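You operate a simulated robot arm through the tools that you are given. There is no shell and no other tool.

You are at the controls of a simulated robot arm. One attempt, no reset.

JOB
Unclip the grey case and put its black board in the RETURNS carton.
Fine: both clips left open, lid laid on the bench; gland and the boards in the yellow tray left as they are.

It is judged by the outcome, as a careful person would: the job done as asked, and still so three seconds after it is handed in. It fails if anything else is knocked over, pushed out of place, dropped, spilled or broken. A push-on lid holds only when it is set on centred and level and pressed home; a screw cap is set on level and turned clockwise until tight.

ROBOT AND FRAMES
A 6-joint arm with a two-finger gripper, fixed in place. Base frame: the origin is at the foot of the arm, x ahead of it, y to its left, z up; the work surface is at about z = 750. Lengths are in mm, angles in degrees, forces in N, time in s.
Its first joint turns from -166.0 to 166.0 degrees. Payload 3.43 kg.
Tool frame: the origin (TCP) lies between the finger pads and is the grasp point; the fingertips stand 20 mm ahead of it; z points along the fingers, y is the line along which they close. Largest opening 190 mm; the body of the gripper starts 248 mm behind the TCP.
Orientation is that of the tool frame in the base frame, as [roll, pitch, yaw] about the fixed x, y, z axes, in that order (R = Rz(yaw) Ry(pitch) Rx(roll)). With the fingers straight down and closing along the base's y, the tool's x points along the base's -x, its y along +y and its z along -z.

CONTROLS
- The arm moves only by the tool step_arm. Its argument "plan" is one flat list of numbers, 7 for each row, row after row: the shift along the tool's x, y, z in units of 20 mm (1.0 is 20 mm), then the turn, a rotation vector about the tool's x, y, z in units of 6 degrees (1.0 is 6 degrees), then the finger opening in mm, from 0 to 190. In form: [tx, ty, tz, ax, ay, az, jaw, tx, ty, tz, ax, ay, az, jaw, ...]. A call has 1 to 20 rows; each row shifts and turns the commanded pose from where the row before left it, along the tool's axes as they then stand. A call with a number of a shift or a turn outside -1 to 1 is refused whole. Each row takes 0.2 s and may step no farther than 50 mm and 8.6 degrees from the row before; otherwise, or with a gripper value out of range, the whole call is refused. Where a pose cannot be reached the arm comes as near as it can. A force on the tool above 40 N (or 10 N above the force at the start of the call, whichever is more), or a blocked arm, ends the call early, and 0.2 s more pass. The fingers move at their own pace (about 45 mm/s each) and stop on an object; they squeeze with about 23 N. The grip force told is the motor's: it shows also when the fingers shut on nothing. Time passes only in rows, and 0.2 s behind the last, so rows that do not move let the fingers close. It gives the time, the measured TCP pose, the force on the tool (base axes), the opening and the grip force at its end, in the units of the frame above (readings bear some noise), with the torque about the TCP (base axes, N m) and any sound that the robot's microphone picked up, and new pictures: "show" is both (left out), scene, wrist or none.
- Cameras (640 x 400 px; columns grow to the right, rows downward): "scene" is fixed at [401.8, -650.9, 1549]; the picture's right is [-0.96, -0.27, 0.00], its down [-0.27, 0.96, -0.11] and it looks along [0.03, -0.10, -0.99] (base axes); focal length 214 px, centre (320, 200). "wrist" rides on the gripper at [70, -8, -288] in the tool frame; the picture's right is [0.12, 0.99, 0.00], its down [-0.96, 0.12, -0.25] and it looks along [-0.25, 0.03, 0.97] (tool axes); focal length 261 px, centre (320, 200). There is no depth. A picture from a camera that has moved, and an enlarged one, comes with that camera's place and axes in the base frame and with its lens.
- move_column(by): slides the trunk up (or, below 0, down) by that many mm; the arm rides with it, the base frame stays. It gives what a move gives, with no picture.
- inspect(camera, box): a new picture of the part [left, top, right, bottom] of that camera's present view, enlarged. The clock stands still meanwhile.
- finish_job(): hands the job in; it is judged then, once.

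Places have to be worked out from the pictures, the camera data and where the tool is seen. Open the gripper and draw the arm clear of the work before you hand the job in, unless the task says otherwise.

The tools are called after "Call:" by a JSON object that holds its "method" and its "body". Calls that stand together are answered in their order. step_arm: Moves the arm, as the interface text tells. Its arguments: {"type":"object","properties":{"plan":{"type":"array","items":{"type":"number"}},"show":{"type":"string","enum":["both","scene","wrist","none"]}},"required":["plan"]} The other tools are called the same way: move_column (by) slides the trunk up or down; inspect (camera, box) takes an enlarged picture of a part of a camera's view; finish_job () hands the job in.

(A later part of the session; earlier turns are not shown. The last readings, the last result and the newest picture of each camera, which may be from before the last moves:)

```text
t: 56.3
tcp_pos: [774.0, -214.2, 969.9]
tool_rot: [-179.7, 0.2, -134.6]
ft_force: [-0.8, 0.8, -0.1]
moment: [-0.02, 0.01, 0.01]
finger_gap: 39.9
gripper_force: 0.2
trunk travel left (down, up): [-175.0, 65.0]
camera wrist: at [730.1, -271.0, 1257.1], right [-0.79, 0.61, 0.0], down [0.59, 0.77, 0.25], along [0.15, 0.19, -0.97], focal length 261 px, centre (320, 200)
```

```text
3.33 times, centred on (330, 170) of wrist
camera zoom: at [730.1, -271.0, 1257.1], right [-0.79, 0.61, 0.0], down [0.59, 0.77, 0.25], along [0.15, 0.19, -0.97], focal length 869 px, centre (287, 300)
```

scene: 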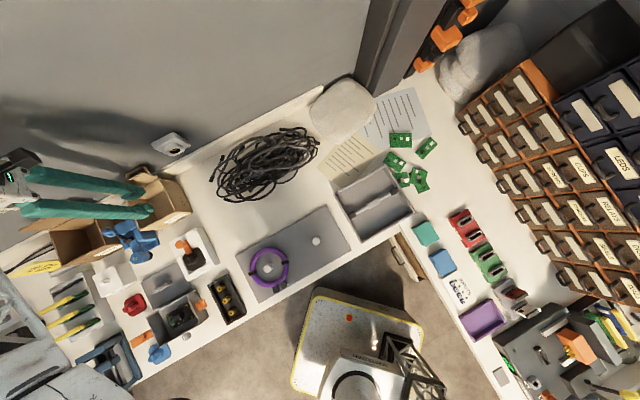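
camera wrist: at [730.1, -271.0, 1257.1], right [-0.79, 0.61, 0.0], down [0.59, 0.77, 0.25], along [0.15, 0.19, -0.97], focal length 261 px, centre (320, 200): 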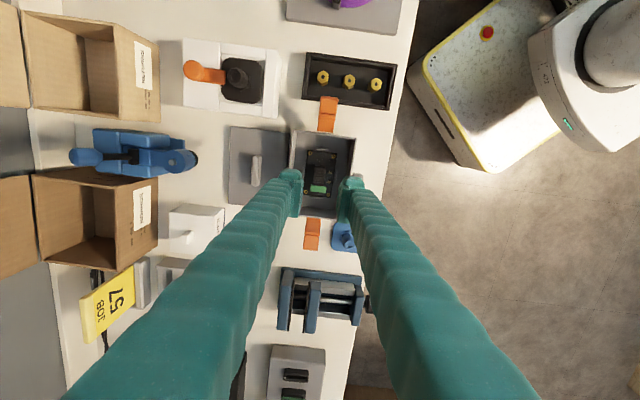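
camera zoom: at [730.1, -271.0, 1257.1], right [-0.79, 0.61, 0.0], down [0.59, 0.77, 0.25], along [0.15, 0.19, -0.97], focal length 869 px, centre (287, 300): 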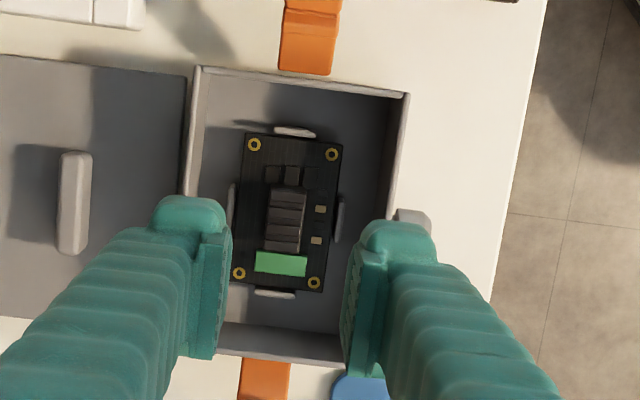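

Over the block; estimated offset is within a millimetre. I descend to TCP z≈850 (tips above the rim) and re-check.

Call:
{"method": "step_arm", "body": {"plan": [0, 0, 1, 0, 0, 0, 40, 0, 0, 1, 0, 0, 0, 40, 0, 0, 1, 0, 0, 0, 40, 0, 0, 1, 0, 0, 0, 40, 0, 0, 1, 0, 0, 0, 40, 0, 0, 0.95, 0, 0, 0, 40, 0, 0, 0, 0, 0, 0, 40], "show": "wrist"}}

Call:
{"method": "inspect", "body": {"camera": "wrist", "box": [260, 130, 390, 230]}}

Call:
{"method": "inspect", "body": {"camera": "scene", "box": [130, 280, 220, 340]}}

```text
t: 57.9
tcp_pos: [775.8, -214.5, 850.0]
tool_rot: [-179.8, 0.0, -134.7]
ft_force: [0.2, 0.4, -0.9]
moment: [0.02, 0.0, -0.03]
finger_gap: 39.9
gripper_force: 0.0
trunk travel left (down, up): [-175.0, 65.0]
camera wrist: at [730.9, -271.7, 1137.6], right [-0.79, 0.61, 0.0], down [0.59, 0.77, 0.25], along [0.15, 0.19, -0.97], focal length 261 px, centre (320, 200)
```

wrist: 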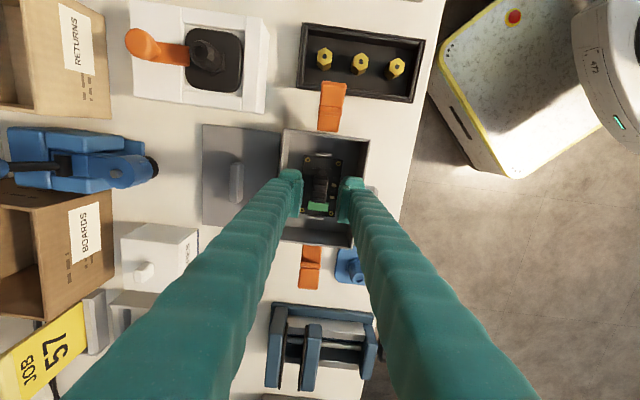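

```text
4.00 times, centred on (325, 180) of wrist
camera zoom: at [730.9, -271.7, 1137.6], right [-0.79, 0.61, 0.0], down [0.59, 0.77, 0.25], along [0.15, 0.19, -0.97], focal length 1043 px, centre (300, 280)
```

zoom: 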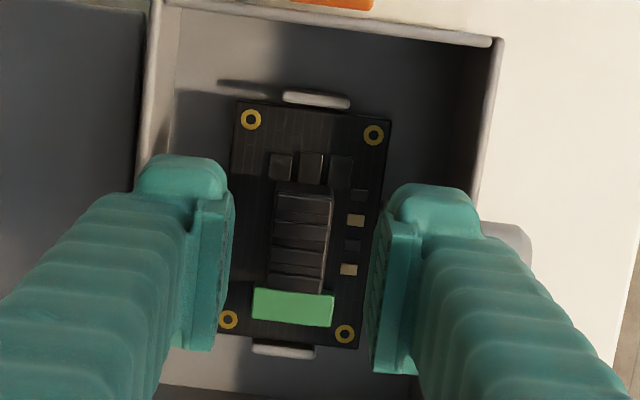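

```text
6.67 times, centred on (175, 310) of scene
camera zoom: at [401.8, -650.9, 1549.0], right [-0.96, -0.27, 0.0], down [-0.27, 0.96, -0.11], along [0.03, -0.1, -0.99], focal length 1430 px, centre (1287, -533)
```

zoom: 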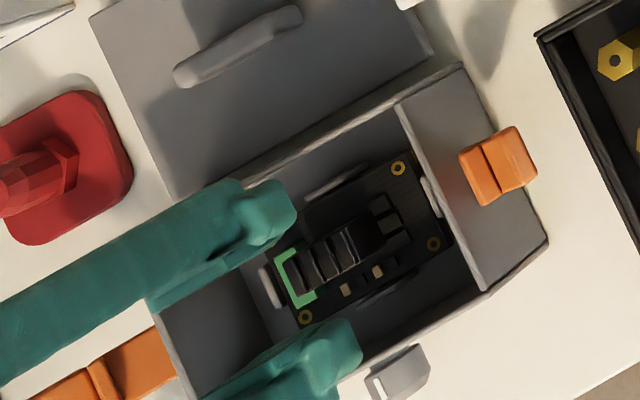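

Block and fingers are centred. I lower to TCP z≈806 so the tips straddle the block, about 10 mm above the board.

Call:
{"method": "step_arm", "body": {"plan": [0, 0, 0.75, 0, 0, 0, 40, 0, 0, 0.75, 0, 0, 0, 40, 0, 0, 0.5, 0, 0, 0, 40, 0, 0, 0.2, 0, 0, 0, 40, 0, 0, 0, 0, 0, 0, 40], "show": "wrist"}}

Call:
{"method": "inspect", "body": {"camera": "wrist", "box": [260, 130, 390, 230]}}

Call:
{"method": "inspect", "body": {"camera": "scene", "box": [130, 280, 220, 340]}}

```text
t: 58.8
tcp_pos: [775.5, -214.6, 816.7]
tool_rot: [-179.4, 0.3, -134.6]
ft_force: [-4.1, -1.0, 25.7]
moment: [0.58, 1.27, 0.11]
finger_gap: 42.8
gripper_force: 2.8
trunk travel left (down, up): [-175.0, 65.0]
stopped in row 4: the force on the tool passed its limit at 53 N (the readings are from after the stop); the commanded pose is now the measured one
camera wrist: at [729.8, -271.6, 1104.3], right [-0.79, 0.61, -0.01], down [0.59, 0.77, 0.25], along [0.16, 0.19, -0.97], focal length 261 px, centre (320, 200)
```

wrist: 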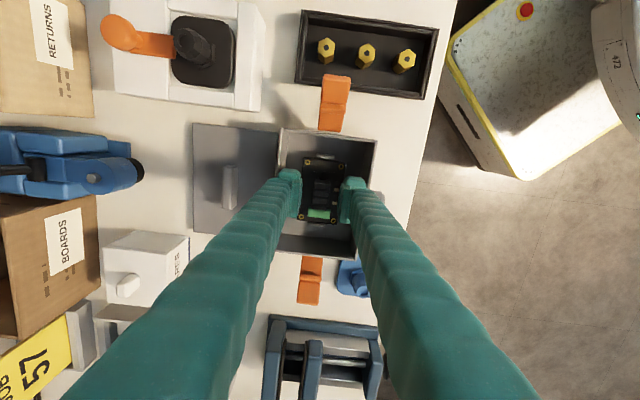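

```text
4.00 times, centred on (325, 180) of wrist
camera zoom: at [729.8, -271.6, 1104.3], right [-0.79, 0.61, -0.01], down [0.59, 0.77, 0.25], along [0.16, 0.19, -0.97], focal length 1043 px, centre (300, 280)
```

zoom: 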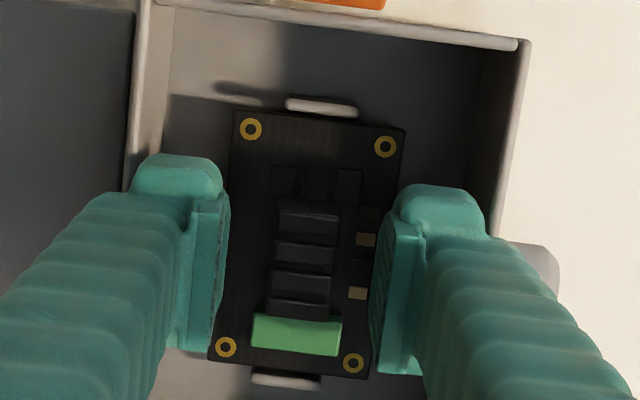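

```text
6.67 times, centred on (175, 310) of scene
camera zoom: at [401.8, -650.9, 1549.0], right [-0.96, -0.27, 0.0], down [-0.27, 0.96, -0.11], along [0.03, -0.1, -0.99], focal length 1430 px, centre (1287, -533)
```

zoom: 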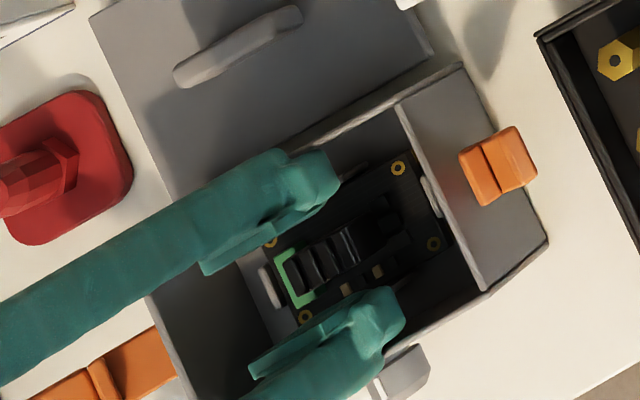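

The touch came from the right side (the moment puts contact about 49 mm toward +q), so the finger's outer bulge caught the case rim; the fingers are thicker than 16 mm. I lift clear, narrow the gap to 27 and look again.

Call:
{"method": "step_arm", "body": {"plan": [0, 0, -0.5, 0, 0, 0, 40, 0, 0, -1, 0, 0, 0, 40, 0, 0, -0.4, 0, 0, 0, 27, 0, 0, 0, 0, 0, 0, 27, 0, 0, 0, 0, 0, 0, 27], "show": "wrist"}}

Call:
{"method": "inspect", "body": {"camera": "wrist", "box": [260, 130, 390, 230]}}

Call:
{"method": "inspect", "body": {"camera": "scene", "box": [130, 280, 220, 340]}}

```text
t: 60.0
tcp_pos: [777.0, -214.7, 852.0]
tool_rot: [-179.5, 0.1, -134.6]
ft_force: [0.5, 0.5, 0.0]
moment: [0.01, 0.02, -0.01]
finger_gap: 27.1
gripper_force: 0.1
trunk travel left (down, up): [-175.0, 65.0]
camera wrist: at [730.6, -270.9, 1139.6], right [-0.79, 0.61, -0.01], down [0.59, 0.77, 0.25], along [0.16, 0.19, -0.97], focal length 261 px, centre (320, 200)
```

wrist: 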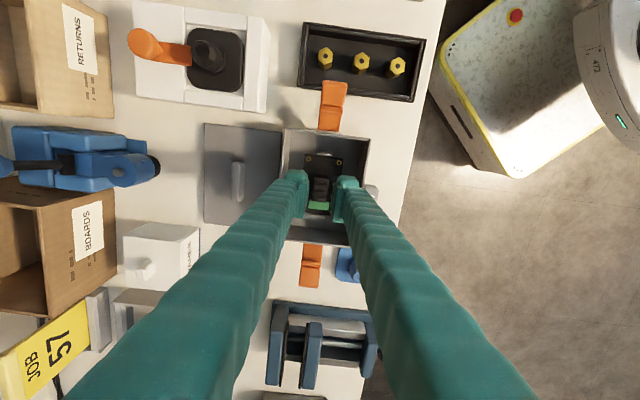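

```text
4.00 times, centred on (325, 180) of wrist
camera zoom: at [730.6, -270.9, 1139.6], right [-0.79, 0.61, -0.01], down [0.59, 0.77, 0.25], along [0.16, 0.19, -0.97], focal length 1043 px, centre (300, 280)
```

zoom: 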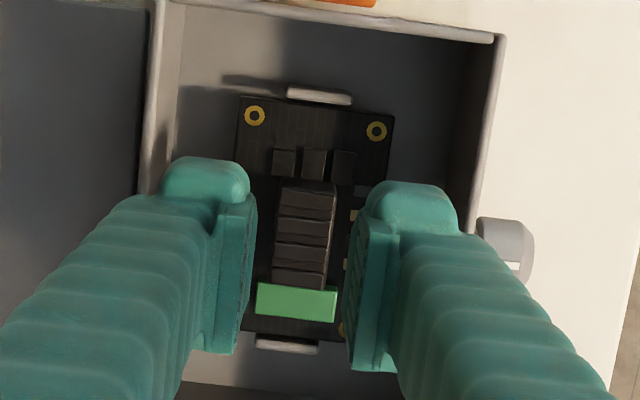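

```text
6.67 times, centred on (175, 310) of scene
camera zoom: at [401.8, -650.9, 1549.0], right [-0.96, -0.27, 0.0], down [-0.27, 0.96, -0.11], along [0.03, -0.1, -0.99], focal length 1430 px, centre (1287, -533)
```

zoom: 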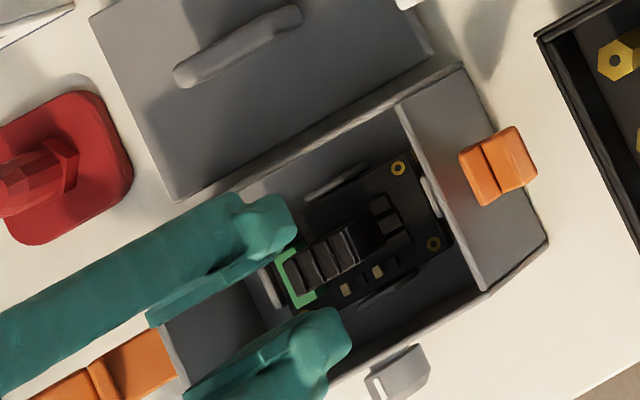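

Case and board are unmoved. I trim out the half-degree tilt left from the stop and re-check centring before going down.

Call:
{"method": "step_arm", "body": {"plan": [0, 0, 0, -0.07, 0, 0, 27, 0, 0, 0, 0, 0, 0, 27], "show": "wrist"}}

Call:
{"method": "inspect", "body": {"camera": "wrist", "box": [270, 140, 370, 220]}}

```text
t: 60.5
tcp_pos: [776.1, -213.7, 852.3]
tool_rot: [179.9, 0.2, -134.6]
ft_force: [0.6, -0.7, -0.2]
moment: [0.0, -0.01, 0.01]
finger_gap: 27.2
gripper_force: 0.0
trunk travel left (down, up): [-175.0, 65.0]
camera wrist: at [731.9, -272.7, 1139.5], right [-0.79, 0.61, 0.0], down [0.59, 0.77, 0.25], along [0.15, 0.2, -0.97], focal length 261 px, centre (320, 200)
```

wrist: 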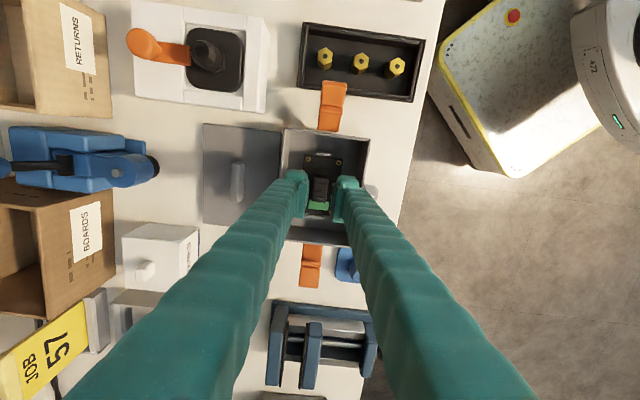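

```text
5.00 times, centred on (320, 180) of wrist
camera zoom: at [731.9, -272.7, 1139.5], right [-0.79, 0.61, 0.0], down [0.59, 0.77, 0.25], along [0.15, 0.2, -0.97], focal length 1303 px, centre (320, 300)
```

zoom: 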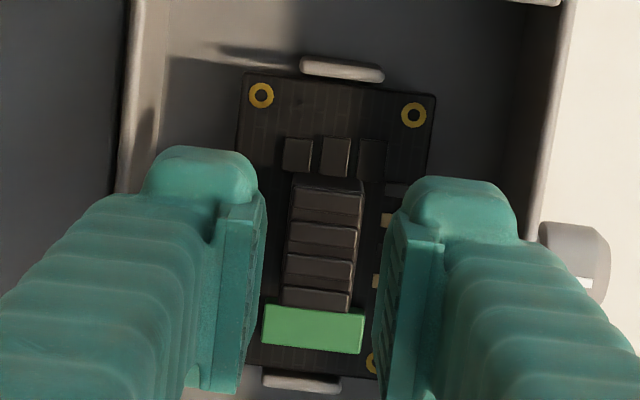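

Centring on the block is within about half a millimetre. I narrow to 24 mm (more room to the rim) and go down to TCP z≈822, then look.

Call:
{"method": "step_arm", "body": {"plan": [0, 0, 0, 0, 0, 0, 24, 0, 0, 0.5, 0, 0, 0, 24, 0, 0, 0.5, 0, 0, 0, 24, 0, 0, 0.5, 0, 0, 0, 24, 0, 0, 0, 0, 0, 0, 24], "show": "wrist"}}

Call:
{"method": "inspect", "body": {"camera": "wrist", "box": [270, 140, 370, 220]}}

Call:
{"method": "inspect", "body": {"camera": "scene", "box": [140, 285, 215, 335]}}

```text
t: 61.8
tcp_pos: [776.9, -215.3, 822.2]
tool_rot: [-179.9, 0.2, -134.6]
ft_force: [-0.2, 0.5, -0.1]
moment: [0.0, 0.02, 0.0]
finger_gap: 23.9
gripper_force: 0.1
trunk travel left (down, up): [-175.0, 65.0]
camera wrist: at [731.9, -272.7, 1110.0], right [-0.79, 0.61, 0.0], down [0.59, 0.77, 0.25], along [0.15, 0.2, -0.97], focal length 261 px, centre (320, 200)
```

wrist: 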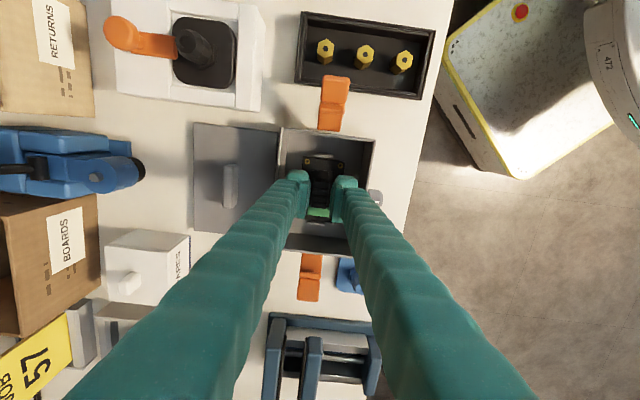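

```text
5.00 times, centred on (320, 180) of wrist
camera zoom: at [731.9, -272.7, 1110.0], right [-0.79, 0.61, 0.0], down [0.59, 0.77, 0.25], along [0.15, 0.2, -0.97], focal length 1303 px, centre (320, 300)
```

zoom: 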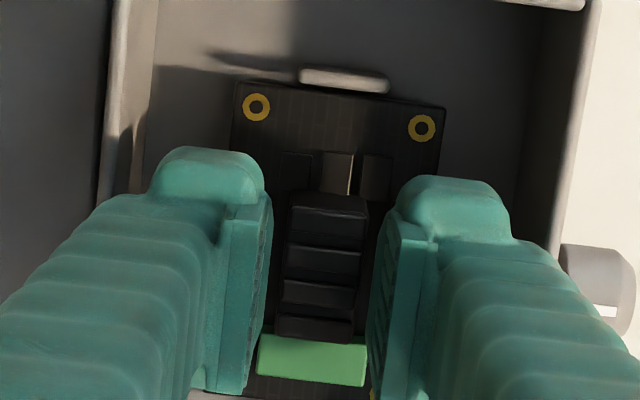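

```text
8.00 times, centred on (178, 310) of scene
camera zoom: at [401.8, -650.9, 1549.0], right [-0.96, -0.27, 0.0], down [-0.27, 0.96, -0.11], along [0.03, -0.1, -0.99], focal length 1716 px, centre (1460, -680)
```

zoom: 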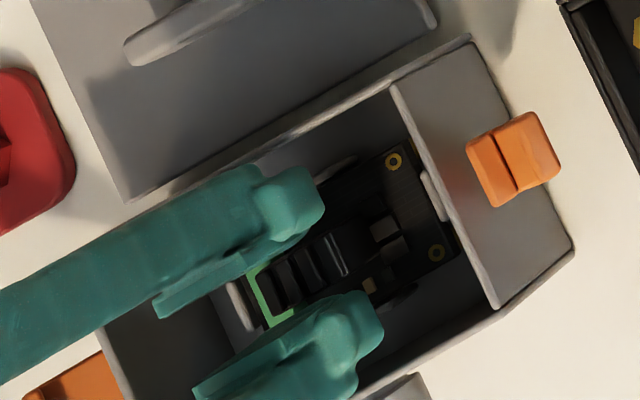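

Tips are at z≈802, just above block height; the block is about 1 mm toward +q of the pad midline. I shift 1 mm and go down 8 mm, checking the force.

Call:
{"method": "step_arm", "body": {"plan": [0, 0.05, 0, 0, 0, 0, 24, 0, 0, 0.2, 0, 0, 0, 24, 0, 0, 0.2, 0, 0, 0, 24, 0, 0, 0, 0, 0, 0, 24], "show": "wrist"}}

Call:
{"method": "inspect", "body": {"camera": "wrist", "box": [270, 140, 370, 220]}}

```text
t: 62.8
tcp_pos: [776.1, -214.0, 814.7]
tool_rot: [-180.0, 0.3, -134.7]
ft_force: [-0.2, 0.3, 0.6]
moment: [-0.01, 0.02, 0.0]
finger_gap: 23.8
gripper_force: 0.1
trunk travel left (down, up): [-175.0, 65.0]
camera wrist: at [731.4, -272.2, 1102.0], right [-0.79, 0.61, 0.0], down [0.59, 0.77, 0.25], along [0.15, 0.2, -0.97], focal length 261 px, centre (320, 200)
```

wrist: 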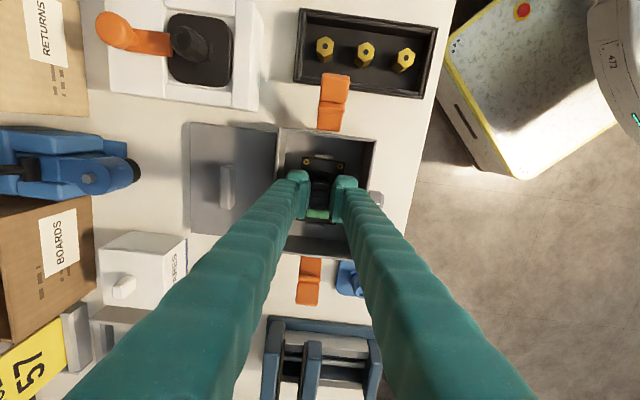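

```text
5.00 times, centred on (320, 180) of wrist
camera zoom: at [731.4, -272.2, 1102.0], right [-0.79, 0.61, 0.0], down [0.59, 0.77, 0.25], along [0.15, 0.2, -0.97], focal length 1303 px, centre (320, 300)
```

zoom: 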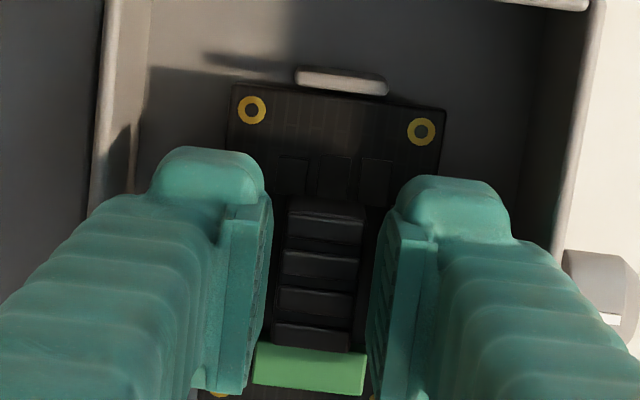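

No contact, well centred. Another 8 mm down.

Call:
{"method": "step_arm", "body": {"plan": [0, 0, 0.2, 0, 0, 0, 24, 0, 0, 0.2, 0, 0, 0, 24, 0, 0, 0, 0, 0, 0, 24], "show": "wrist"}}

Call:
{"method": "inspect", "body": {"camera": "wrist", "box": [270, 140, 370, 220]}}

Call:
{"method": "inspect", "body": {"camera": "scene", "box": [140, 285, 215, 335]}}

```text
t: 63.5
tcp_pos: [774.2, -215.0, 805.4]
tool_rot: [-180.0, 0.1, -134.6]
ft_force: [0.8, 0.5, 0.4]
moment: [0.01, 0.03, 0.0]
finger_gap: 23.9
gripper_force: 0.1
trunk travel left (down, up): [-175.0, 65.0]
camera wrist: at [731.0, -272.3, 1093.7], right [-0.79, 0.61, 0.0], down [0.59, 0.77, 0.25], along [0.15, 0.2, -0.97], focal length 261 px, centre (320, 200)
```

wrist: 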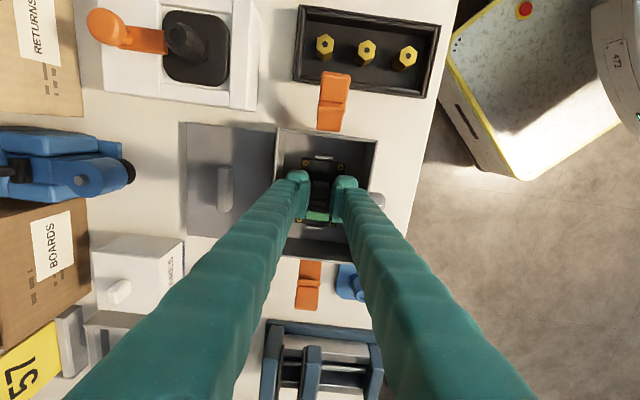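

```text
5.00 times, centred on (320, 180) of wrist
camera zoom: at [731.0, -272.3, 1093.7], right [-0.79, 0.61, 0.0], down [0.59, 0.77, 0.25], along [0.15, 0.2, -0.97], focal length 1303 px, centre (320, 300)
```

zoom: 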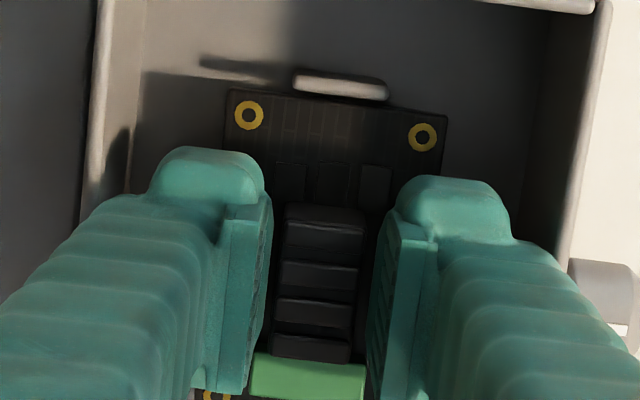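

```text
8.00 times, centred on (178, 310) of scene
camera zoom: at [401.8, -650.9, 1549.0], right [-0.96, -0.27, 0.0], down [-0.27, 0.96, -0.11], along [0.03, -0.1, -0.99], focal length 1716 px, centre (1460, -680)
```

zoom: 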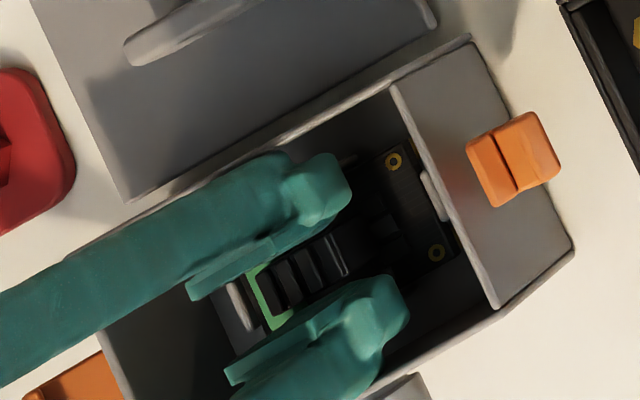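

Tips at z≈785 on either side of the block. I close onto it.

Call:
{"method": "step_arm", "body": {"plan": [0, 0, 0, 0, 0, 0, 20, 0, 0, 0, 0, 0, 0, 16, 0, 0, 0, 0, 0, 0, 10, 0, 0, 0, 0, 0, 0, 0, 0, 0, 0, 0, 0, 0, 0], "show": "wrist"}}

Call:
{"method": "inspect", "body": {"camera": "wrist", "box": [270, 140, 370, 220]}}

```text
t: 64.8
tcp_pos: [775.0, -214.8, 805.8]
tool_rot: [-180.0, 0.2, -134.6]
ft_force: [0.7, 0.5, 0.2]
moment: [-0.02, -0.01, 0.01]
finger_gap: 18.7
gripper_force: 23.3
trunk travel left (down, up): [-175.0, 65.0]
camera wrist: at [731.1, -272.3, 1093.8], right [-0.79, 0.61, 0.0], down [0.59, 0.77, 0.25], along [0.15, 0.2, -0.97], focal length 261 px, centre (320, 200)
```

wrist: 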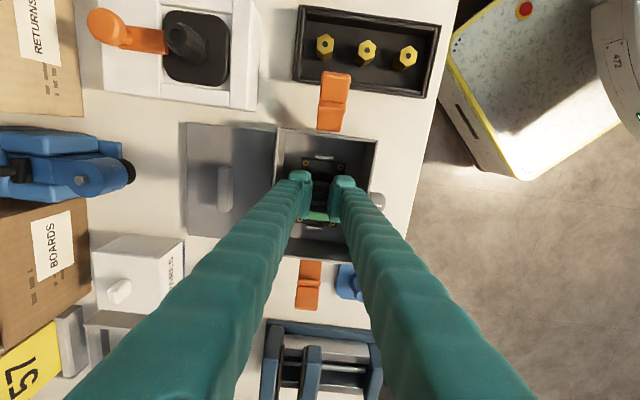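

```text
5.00 times, centred on (320, 180) of wrist
camera zoom: at [731.1, -272.3, 1093.8], right [-0.79, 0.61, 0.0], down [0.59, 0.77, 0.25], along [0.15, 0.2, -0.97], focal length 1303 px, centre (320, 300)
```

zoom: 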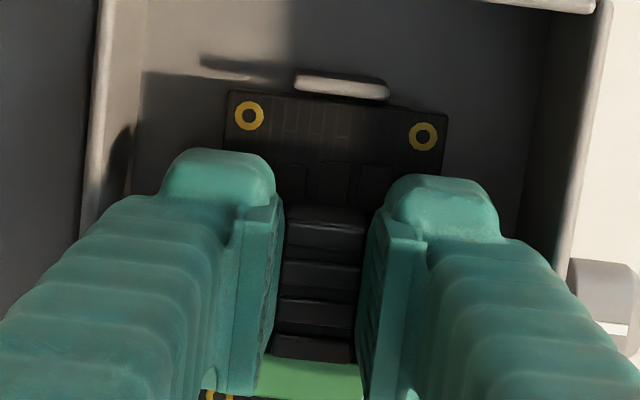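

The block is gripped at 18.7 mm with full force. I lift a little and check that the board comes free.

Call:
{"method": "step_arm", "body": {"plan": [0, 0, -0.15, 0, 0, 0, 0, 0, 0, -0.25, 0, 0, 0, 0, 0, 0, -0.25, 0, 0, 0, 0, 0, 0, 0, 0, 0, 0, 0], "show": "wrist"}}

Call:
{"method": "inspect", "body": {"camera": "wrist", "box": [260, 130, 390, 230]}}

Call:
{"method": "inspect", "body": {"camera": "scene", "box": [140, 285, 215, 335]}}

```text
t: 65.8
tcp_pos: [776.8, -214.0, 819.1]
tool_rot: [179.9, 0.3, -134.6]
ft_force: [-0.5, 0.1, -0.5]
moment: [-0.03, -0.02, 0.0]
finger_gap: 18.8
gripper_force: 22.7
trunk travel left (down, up): [-175.0, 65.0]
camera wrist: at [731.2, -272.1, 1107.0], right [-0.79, 0.61, 0.0], down [0.59, 0.77, 0.25], along [0.15, 0.2, -0.97], focal length 261 px, centre (320, 200)
```

wrist: 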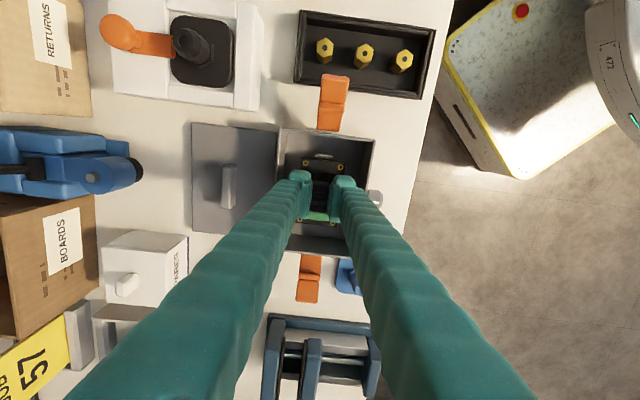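

```text
4.00 times, centred on (325, 180) of wrist
camera zoom: at [731.2, -272.1, 1107.0], right [-0.79, 0.61, 0.0], down [0.59, 0.77, 0.25], along [0.15, 0.2, -0.97], focal length 1043 px, centre (300, 280)
```

zoom: 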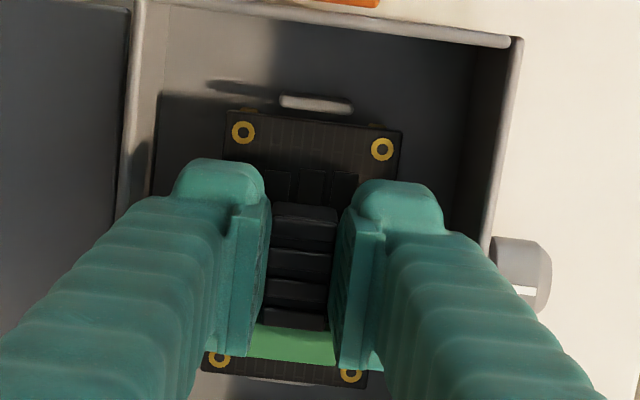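

```text
8.00 times, centred on (178, 310) of scene
camera zoom: at [401.8, -650.9, 1549.0], right [-0.96, -0.27, 0.0], down [-0.27, 0.96, -0.11], along [0.03, -0.1, -0.99], focal length 1716 px, centre (1460, -680)
```

zoom: 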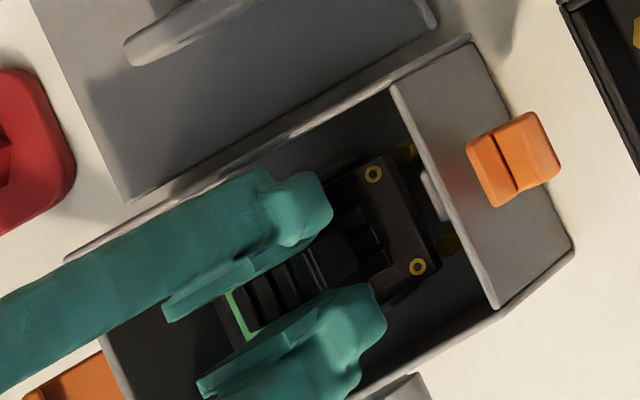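

The board lifts cleanly off its gold standoffs, level in the grip. I raise it to z≈990 and start toward the RETURNS carton.

Call:
{"method": "step_arm", "body": {"plan": [0, 0, -0.5, 0, 0, 0, 0, 0, 0, -0.8, 0, 0, 0, 0, 0, 0, -1, 0, 0, 0, 0, 0, 0, -1, 0, 0, 0, 0, 0, 0, -1, 0, 0, 0, 0, 0, 0, -1, 0, 0, 0, 0, 0, 0, -1, 0, 0, 0, 0, 0, 0, -1, 0, 0, 0, 0, 0, 0, -0.8, 0, 0, 0, 0, 0, 0, -0.4, 0, 0, 0, 0]}}

Call:
{"method": "inspect", "body": {"camera": "scene", "box": [100, 270, 230, 350]}}

Call:
{"method": "inspect", "body": {"camera": "wrist", "box": [240, 110, 400, 230]}}

```text
t: 68.0
tcp_pos: [775.2, -214.4, 989.8]
tool_rot: [-179.9, 0.3, -134.6]
ft_force: [0.4, -0.4, 0.7]
moment: [-0.01, -0.01, 0.02]
finger_gap: 18.8
gripper_force: 23.4
trunk travel left (down, up): [-175.0, 65.0]
camera wrist: at [730.8, -272.3, 1276.9], right [-0.79, 0.61, 0.0], down [0.59, 0.77, 0.25], along [0.15, 0.2, -0.97], focal length 261 px, centre (320, 200)
```

scene: 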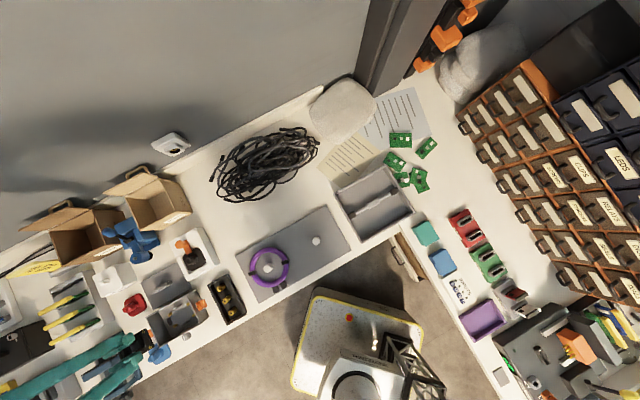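
wrist: 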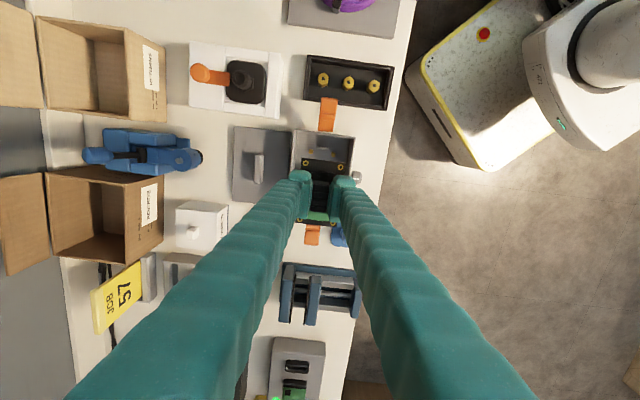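

```text
4.92 times, centred on (165, 310) of scene
camera zoom: at [401.8, -650.9, 1549.0], right [-0.96, -0.27, 0.0], down [-0.27, 0.96, -0.11], along [0.03, -0.1, -0.99], focal length 1056 px, centre (1083, -342)
```

zoom: 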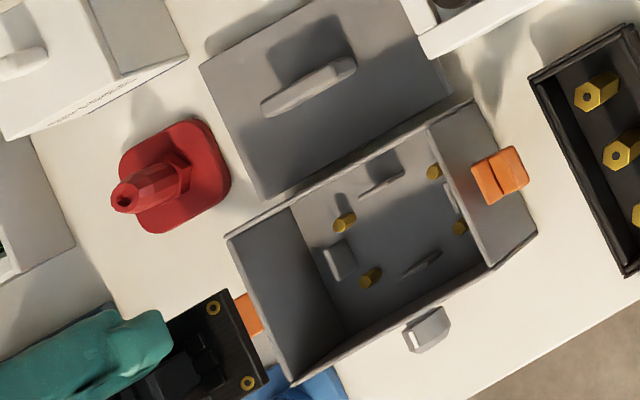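

```text
3.33 times, centred on (320, 170) of wrist
camera zoom: at [730.8, -272.3, 1276.9], right [-0.79, 0.61, 0.0], down [0.59, 0.77, 0.25], along [0.15, 0.2, -0.97], focal length 869 px, centre (320, 300)
```

zoom: 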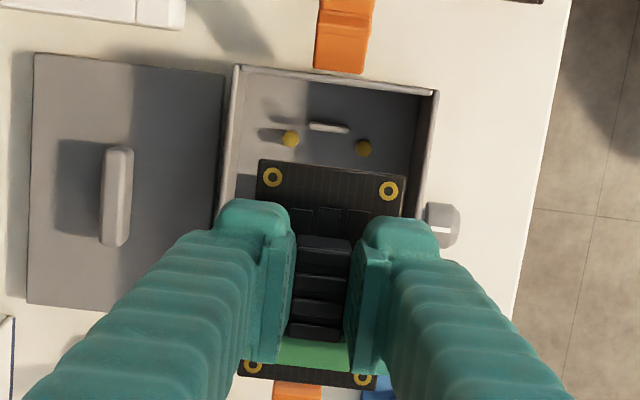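

Board held level, case and lid undisturbed. I carry it across at this height to the RETURNS carton.

Call:
{"method": "step_arm", "body": {"plan": [0.315, -0.92, 0, 0, 0, 0, 0, 0.315, -0.92, 0, 0, 0, 0, 0, 0.315, -0.92, 0, 0, 0, 0, 0, 0.315, -0.92, 0, 0, 0, 0, 0, 0.315, -0.92, 0, 0, 0, 0, 0, 0.315, -0.92, 0, 0, 0, 0, 0, 0.315, -0.92, 0, 0, 0, 0, 0, 0.315, -0.92, 0, 0, 0, 0, 0, 0.315, -0.92, 0, 0, 0, 0, 0, 0.315, -0.92, 0, 0, 0, 0, 0, 0.315, -0.92, 0, 0, 0, 0, 0, 0.315, -0.92, 0, 0, 0, 0, 0, 0.315, -0.92, 0, 0, 0, 0, 0, 0.315, -0.92, 0, 0, 0, 0, 0, 0.315, -0.92, 0, 0, 0, 0, 0, 0.315, -0.92, 0, 0, 0, 0, 0, 0.315, -0.92, 0, 0, 0, 0, 0, 0.315, -0.92, 0, 0, 0, 0, 0, 0.315, -0.92, 0, 0, 0, 0, 0, 0.315, -0.92, 0, 0, 0, 0, 0]}}

Call:
{"method": "inspect", "body": {"camera": "wrist", "box": [220, 100, 420, 260]}}

Call:
{"method": "inspect", "body": {"camera": "scene", "box": [40, 140, 220, 260]}}

```text
t: 72.2
tcp_pos: [947.9, -563.3, 988.7]
tool_rot: [-180.0, 0.4, -134.6]
ft_force: [-0.6, 0.1, 0.3]
moment: [-0.11, -0.11, -0.02]
finger_gap: 18.9
gripper_force: 22.8
trunk travel left (down, up): [-175.0, 65.0]
camera wrist: at [903.9, -621.1, 1277.2], right [-0.79, 0.61, 0.0], down [0.59, 0.77, 0.25], along [0.16, 0.2, -0.97], focal length 261 px, centre (320, 200)
```

scene: 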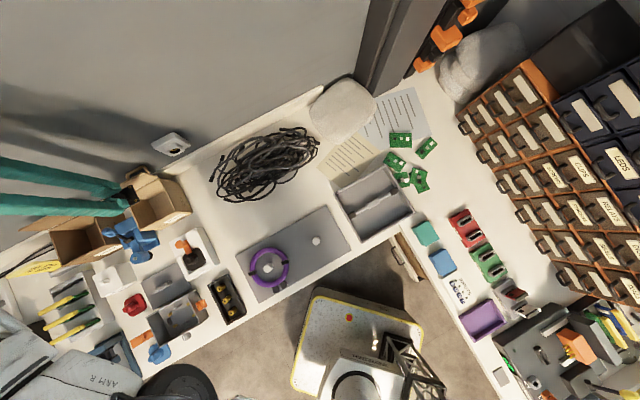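
wrist: 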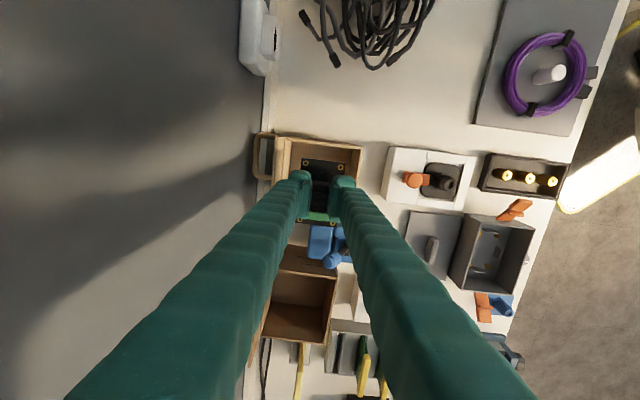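

```text
2.50 times, centred on (320, 180) of wrist
camera zoom: at [903.9, -621.1, 1277.2], right [-0.79, 0.61, 0.0], down [0.59, 0.77, 0.25], along [0.16, 0.2, -0.97], focal length 652 px, centre (320, 250)
```

zoom: 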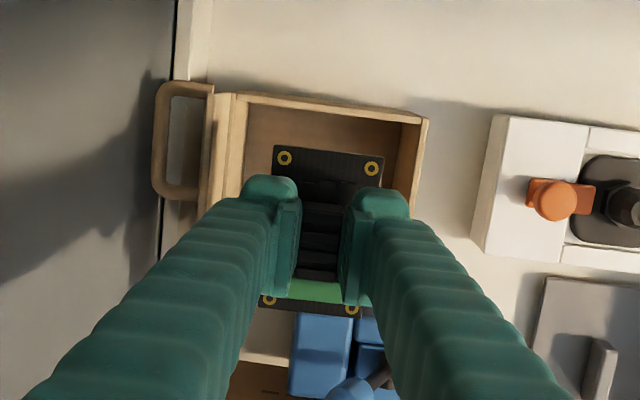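

```text
3.33 times, centred on (130, 200) of scene
camera zoom: at [401.8, -650.9, 1549.0], right [-0.96, -0.27, 0.0], down [-0.27, 0.96, -0.11], along [0.03, -0.1, -0.99], focal length 715 px, centre (953, 200)
```

zoom: 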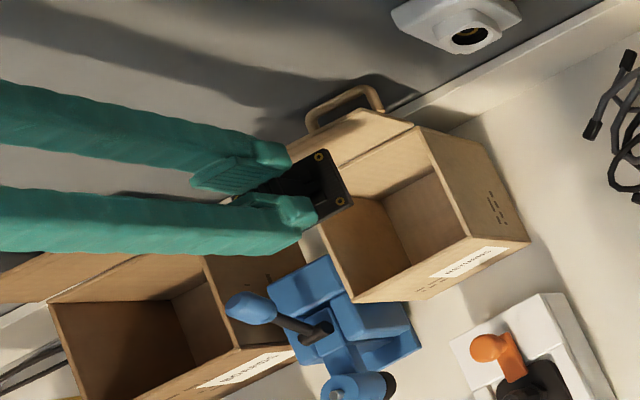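

The board is centred over the RETURNS carton with about 20 mm margin at the tightest sides. I lower it inside to TCP z≈830.

Call:
{"method": "step_arm", "body": {"plan": [0, 0, 1, 0, 0, 0, 0, 0, 0, 1, 0, 0, 0, 0, 0, 0, 1, 0, 0, 0, 0, 0, 0, 1, 0, 0, 0, 0, 0, 0, 0.9, 0, 0, 0, 0], "show": "wrist"}}

Call:
{"method": "inspect", "body": {"camera": "wrist", "box": [220, 110, 420, 250]}}

Call:
{"method": "inspect", "body": {"camera": "scene", "box": [40, 140, 220, 260]}}

```text
t: 73.3
tcp_pos: [947.9, -562.1, 890.3]
tool_rot: [-179.8, 0.2, -134.6]
ft_force: [-0.2, 0.5, -0.3]
moment: [0.02, -0.01, 0.0]
finger_gap: 19.1
gripper_force: 23.4
trunk travel left (down, up): [-175.0, 65.0]
camera wrist: at [905.0, -620.2, 1178.5], right [-0.79, 0.61, 0.0], down [0.59, 0.77, 0.25], along [0.15, 0.2, -0.97], focal length 261 px, centre (320, 200)
```

wrist: 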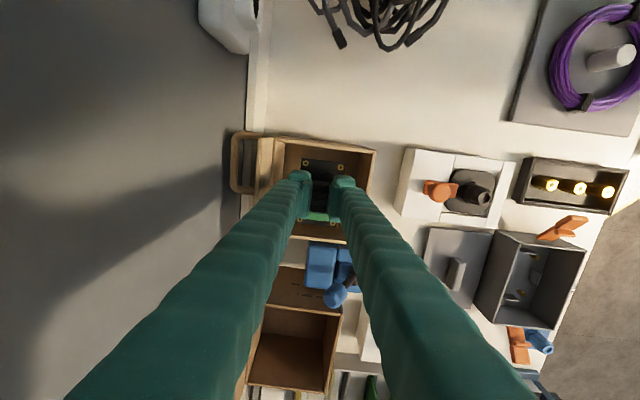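

```text
2.86 times, centred on (320, 180) of wrist
camera zoom: at [905.0, -620.2, 1178.5], right [-0.79, 0.61, 0.0], down [0.59, 0.77, 0.25], along [0.15, 0.2, -0.97], focal length 745 px, centre (320, 257)
```

zoom: 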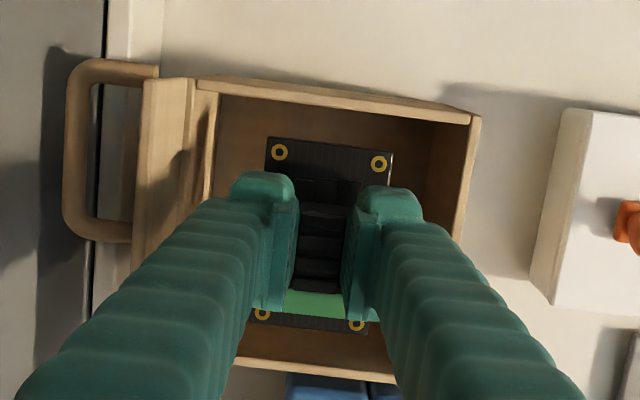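

```text
3.33 times, centred on (130, 200) of scene
camera zoom: at [401.8, -650.9, 1549.0], right [-0.96, -0.27, 0.0], down [-0.27, 0.96, -0.11], along [0.03, -0.1, -0.99], focal length 715 px, centre (953, 200)
```

zoom: 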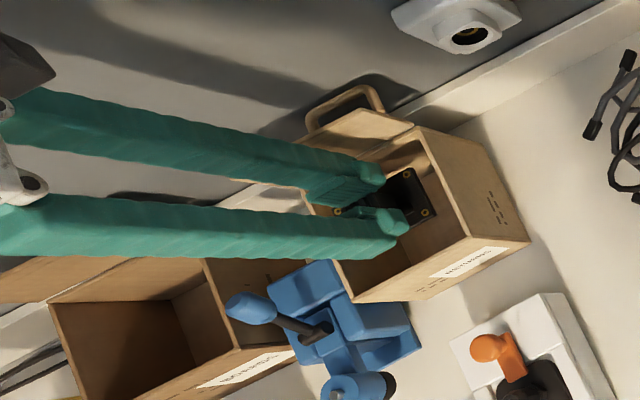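

The board is entering the carton with clear space all round. I continue down to TCP z≈830.

Call:
{"method": "step_arm", "body": {"plan": [0, 0, 1, 0, 0, 0, 0, 0, 0, 1, 0, 0, 0, 0, 0, 0, 1, 0, 0, 0, 0, 0, 0, 0, 0, 0, 0, 0], "show": "wrist"}}

Call:
{"method": "inspect", "body": {"camera": "wrist", "box": [220, 110, 420, 250]}}

```text
t: 74.3
tcp_pos: [948.6, -563.1, 829.6]
tool_rot: [179.9, 0.1, -134.7]
ft_force: [-0.4, 0.3, -0.9]
moment: [0.05, 0.0, 0.01]
finger_gap: 18.6
gripper_force: 23.6
trunk travel left (down, up): [-175.0, 65.0]
camera wrist: at [905.5, -620.4, 1117.9], right [-0.79, 0.61, 0.0], down [0.59, 0.77, 0.25], along [0.15, 0.2, -0.97], focal length 261 px, centre (320, 200)
```

wrist: 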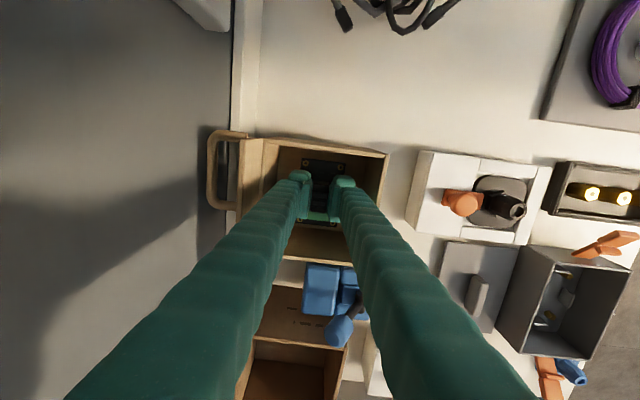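

```text
2.86 times, centred on (320, 180) of wrist
camera zoom: at [905.5, -620.4, 1117.9], right [-0.79, 0.61, 0.0], down [0.59, 0.77, 0.25], along [0.15, 0.2, -0.97], focal length 745 px, centre (320, 257)
```

zoom: 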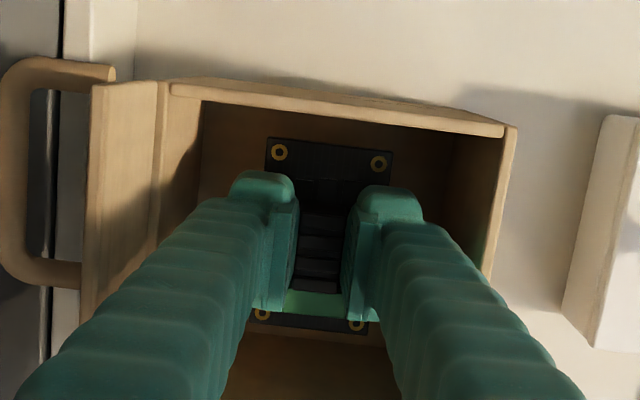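

Still clear. I go down 20 mm, then feel for the carton floor.

Call:
{"method": "step_arm", "body": {"plan": [0, 0, 0.5, 0, 0, 0, 0, 0, 0, 0.5, 0, 0, 0, 0, 0, 0, 0, 0, 0, 0, 0], "show": "none"}}

```text
t: 75.2
tcp_pos: [949.1, -562.5, 811.0]
tool_rot: [-180.0, 0.2, -134.6]
ft_force: [0.5, 0.0, -0.3]
moment: [0.04, -0.01, 0.0]
finger_gap: 18.8
gripper_force: 22.7
trunk travel left (down, up): [-175.0, 65.0]
```

No contact; another 5 mm.

Call:
{"method": "step_arm", "body": {"plan": [0, 0, 0.25, 0, 0, 0, 0, 0, 0, 0, 0, 0, 0, 0], "show": "none"}}

```text
t: 75.8
tcp_pos: [949.0, -561.6, 805.9]
tool_rot: [179.9, 0.2, -134.6]
ft_force: [-0.1, -0.4, -1.1]
moment: [-0.03, 0.01, 0.01]
finger_gap: 18.7
gripper_force: 23.2
trunk travel left (down, up): [-175.0, 65.0]
```

Still free; 4 mm more.

Call:
{"method": "step_arm", "body": {"plan": [0, 0, 0.2, 0, 0, 0, 0, 0, 0, 0, 0, 0, 0, 0], "show": "none"}}

```text
t: 76.3
tcp_pos: [949.1, -562.2, 801.9]
tool_rot: [-180.0, 0.2, -134.5]
ft_force: [0.3, -0.6, -0.8]
moment: [0.01, 0.01, -0.01]
finger_gap: 18.9
gripper_force: 23.1
trunk travel left (down, up): [-175.0, 65.0]
```

Still free; 4 mm more.

Call:
{"method": "step_arm", "body": {"plan": [0, 0, 0.2, 0, 0, 0, 0, 0, 0, 0, 0, 0, 0, 0], "show": "wrist"}}

Call:
{"method": "inspect", "body": {"camera": "wrist", "box": [220, 110, 420, 250]}}

```text
t: 77.0
tcp_pos: [949.1, -563.1, 797.6]
tool_rot: [180.0, 0.3, -134.6]
ft_force: [-0.3, -0.6, -0.7]
moment: [-0.01, 0.03, -0.02]
finger_gap: 18.8
gripper_force: 23.3
trunk travel left (down, up): [-175.0, 65.0]
camera wrist: at [905.2, -620.3, 1085.3], right [-0.79, 0.61, 0.0], down [0.59, 0.77, 0.25], along [0.15, 0.2, -0.97], focal length 261 px, centre (320, 200)
```

wrist: 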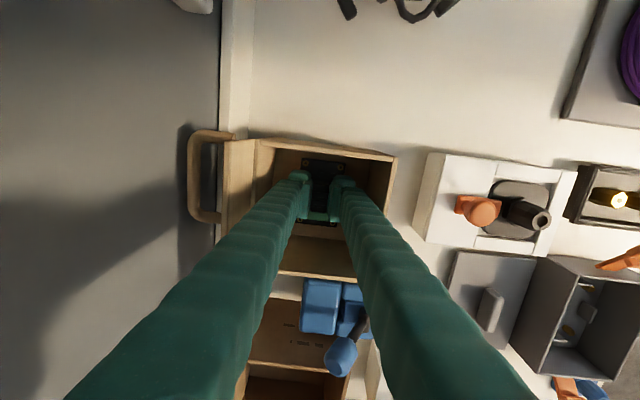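

```text
2.86 times, centred on (320, 180) of wrist
camera zoom: at [905.2, -620.3, 1085.3], right [-0.79, 0.61, 0.0], down [0.59, 0.77, 0.25], along [0.15, 0.2, -0.97], focal length 745 px, centre (320, 257)
```

zoom: 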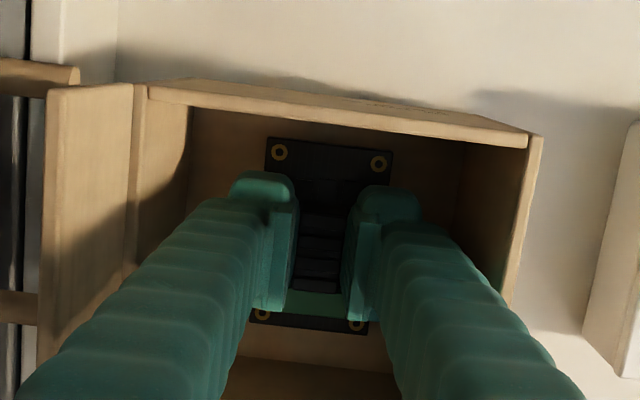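

Still no floor contact; I step 4 mm more.

Call:
{"method": "step_arm", "body": {"plan": [0, 0, 0.2, 0, 0, 0, 0, 0, 0, 0, 0, 0, 0, 0], "show": "none"}}

```text
t: 77.5
tcp_pos: [949.7, -562.7, 794.0]
tool_rot: [-179.9, 0.2, -134.6]
ft_force: [0.3, 0.0, 0.9]
moment: [-0.06, 0.03, 0.0]
finger_gap: 18.7
gripper_force: 22.9
trunk travel left (down, up): [-175.0, 65.0]
```

Force is near zero or slightly up; 2 mm more.

Call:
{"method": "step_arm", "body": {"plan": [0, 0, 0.1, 0, 0, 0, 0, 0, 0, 0, 0, 0, 0, 0], "show": "none"}}

```text
t: 78.2
tcp_pos: [949.6, -562.2, 793.8]
tool_rot: [-179.8, 0.4, -134.6]
ft_force: [0.3, -0.8, 18.1]
moment: [-0.07, 0.0, 0.03]
finger_gap: 18.7
gripper_force: 23.3
trunk travel left (down, up): [-175.0, 65.0]
```

The board is on the carton floor (18 N). I ease back 2 mm to unload it, then open gently to 34 mm.

Call:
{"method": "step_arm", "body": {"plan": [0, 0, -0.09, 0, 0, 0, 0, 0, 0, 0, 0, 0, 0, 0], "show": "none"}}

Call:
{"method": "step_arm", "body": {"plan": [0, 0, 0, 0, 0, 0, 22, 0, 0, 0, 0, 0, 0, 26, 0, 0, 0, 0, 0, 0, 30, 0, 0, 0, 0, 0, 0, 34, 0, 0, 0, 0, 0, 0, 34], "show": "wrist"}}

Call:
{"method": "inspect", "body": {"camera": "wrist", "box": [220, 110, 420, 250]}}

```text
t: 78.8
tcp_pos: [948.6, -561.9, 793.7]
tool_rot: [179.9, 0.2, -134.5]
ft_force: [1.7, -1.7, 11.8]
moment: [0.0, 0.01, 0.0]
finger_gap: 18.9
gripper_force: 23.0
trunk travel left (down, up): [-175.0, 65.0]
```

```text
t: 80.0
tcp_pos: [950.5, -562.4, 793.1]
tool_rot: [-180.0, 0.2, -134.6]
ft_force: [0.3, -0.2, -0.4]
moment: [0.03, 0.0, 0.02]
finger_gap: 34.1
gripper_force: 0.0
trunk travel left (down, up): [-175.0, 65.0]
camera wrist: at [905.4, -620.4, 1081.2], right [-0.79, 0.61, 0.0], down [0.59, 0.77, 0.25], along [0.15, 0.2, -0.97], focal length 261 px, centre (320, 200)
```

wrist: 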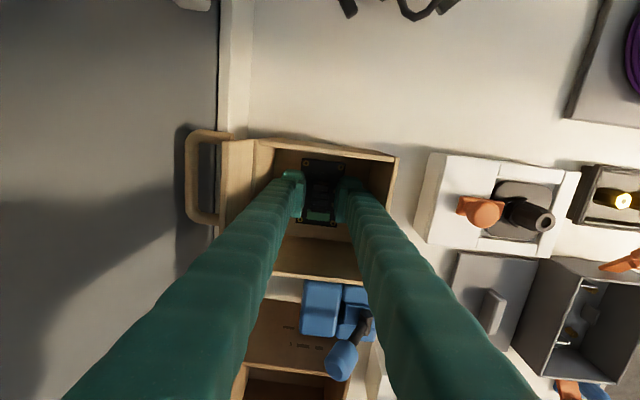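

```text
2.86 times, centred on (320, 180) of wrist
camera zoom: at [905.4, -620.4, 1081.2], right [-0.79, 0.61, 0.0], down [0.59, 0.77, 0.25], along [0.15, 0.2, -0.97], focal length 745 px, centre (320, 257)
```

zoom: 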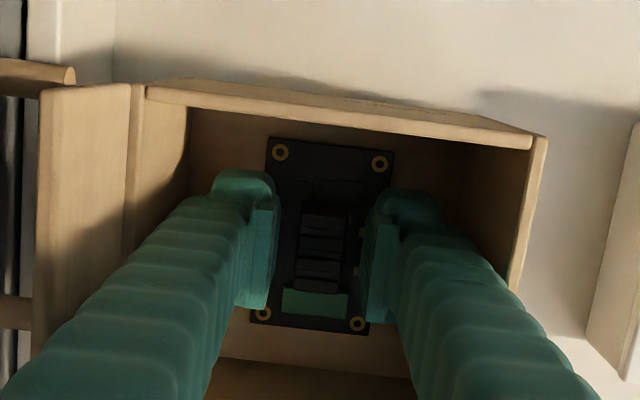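

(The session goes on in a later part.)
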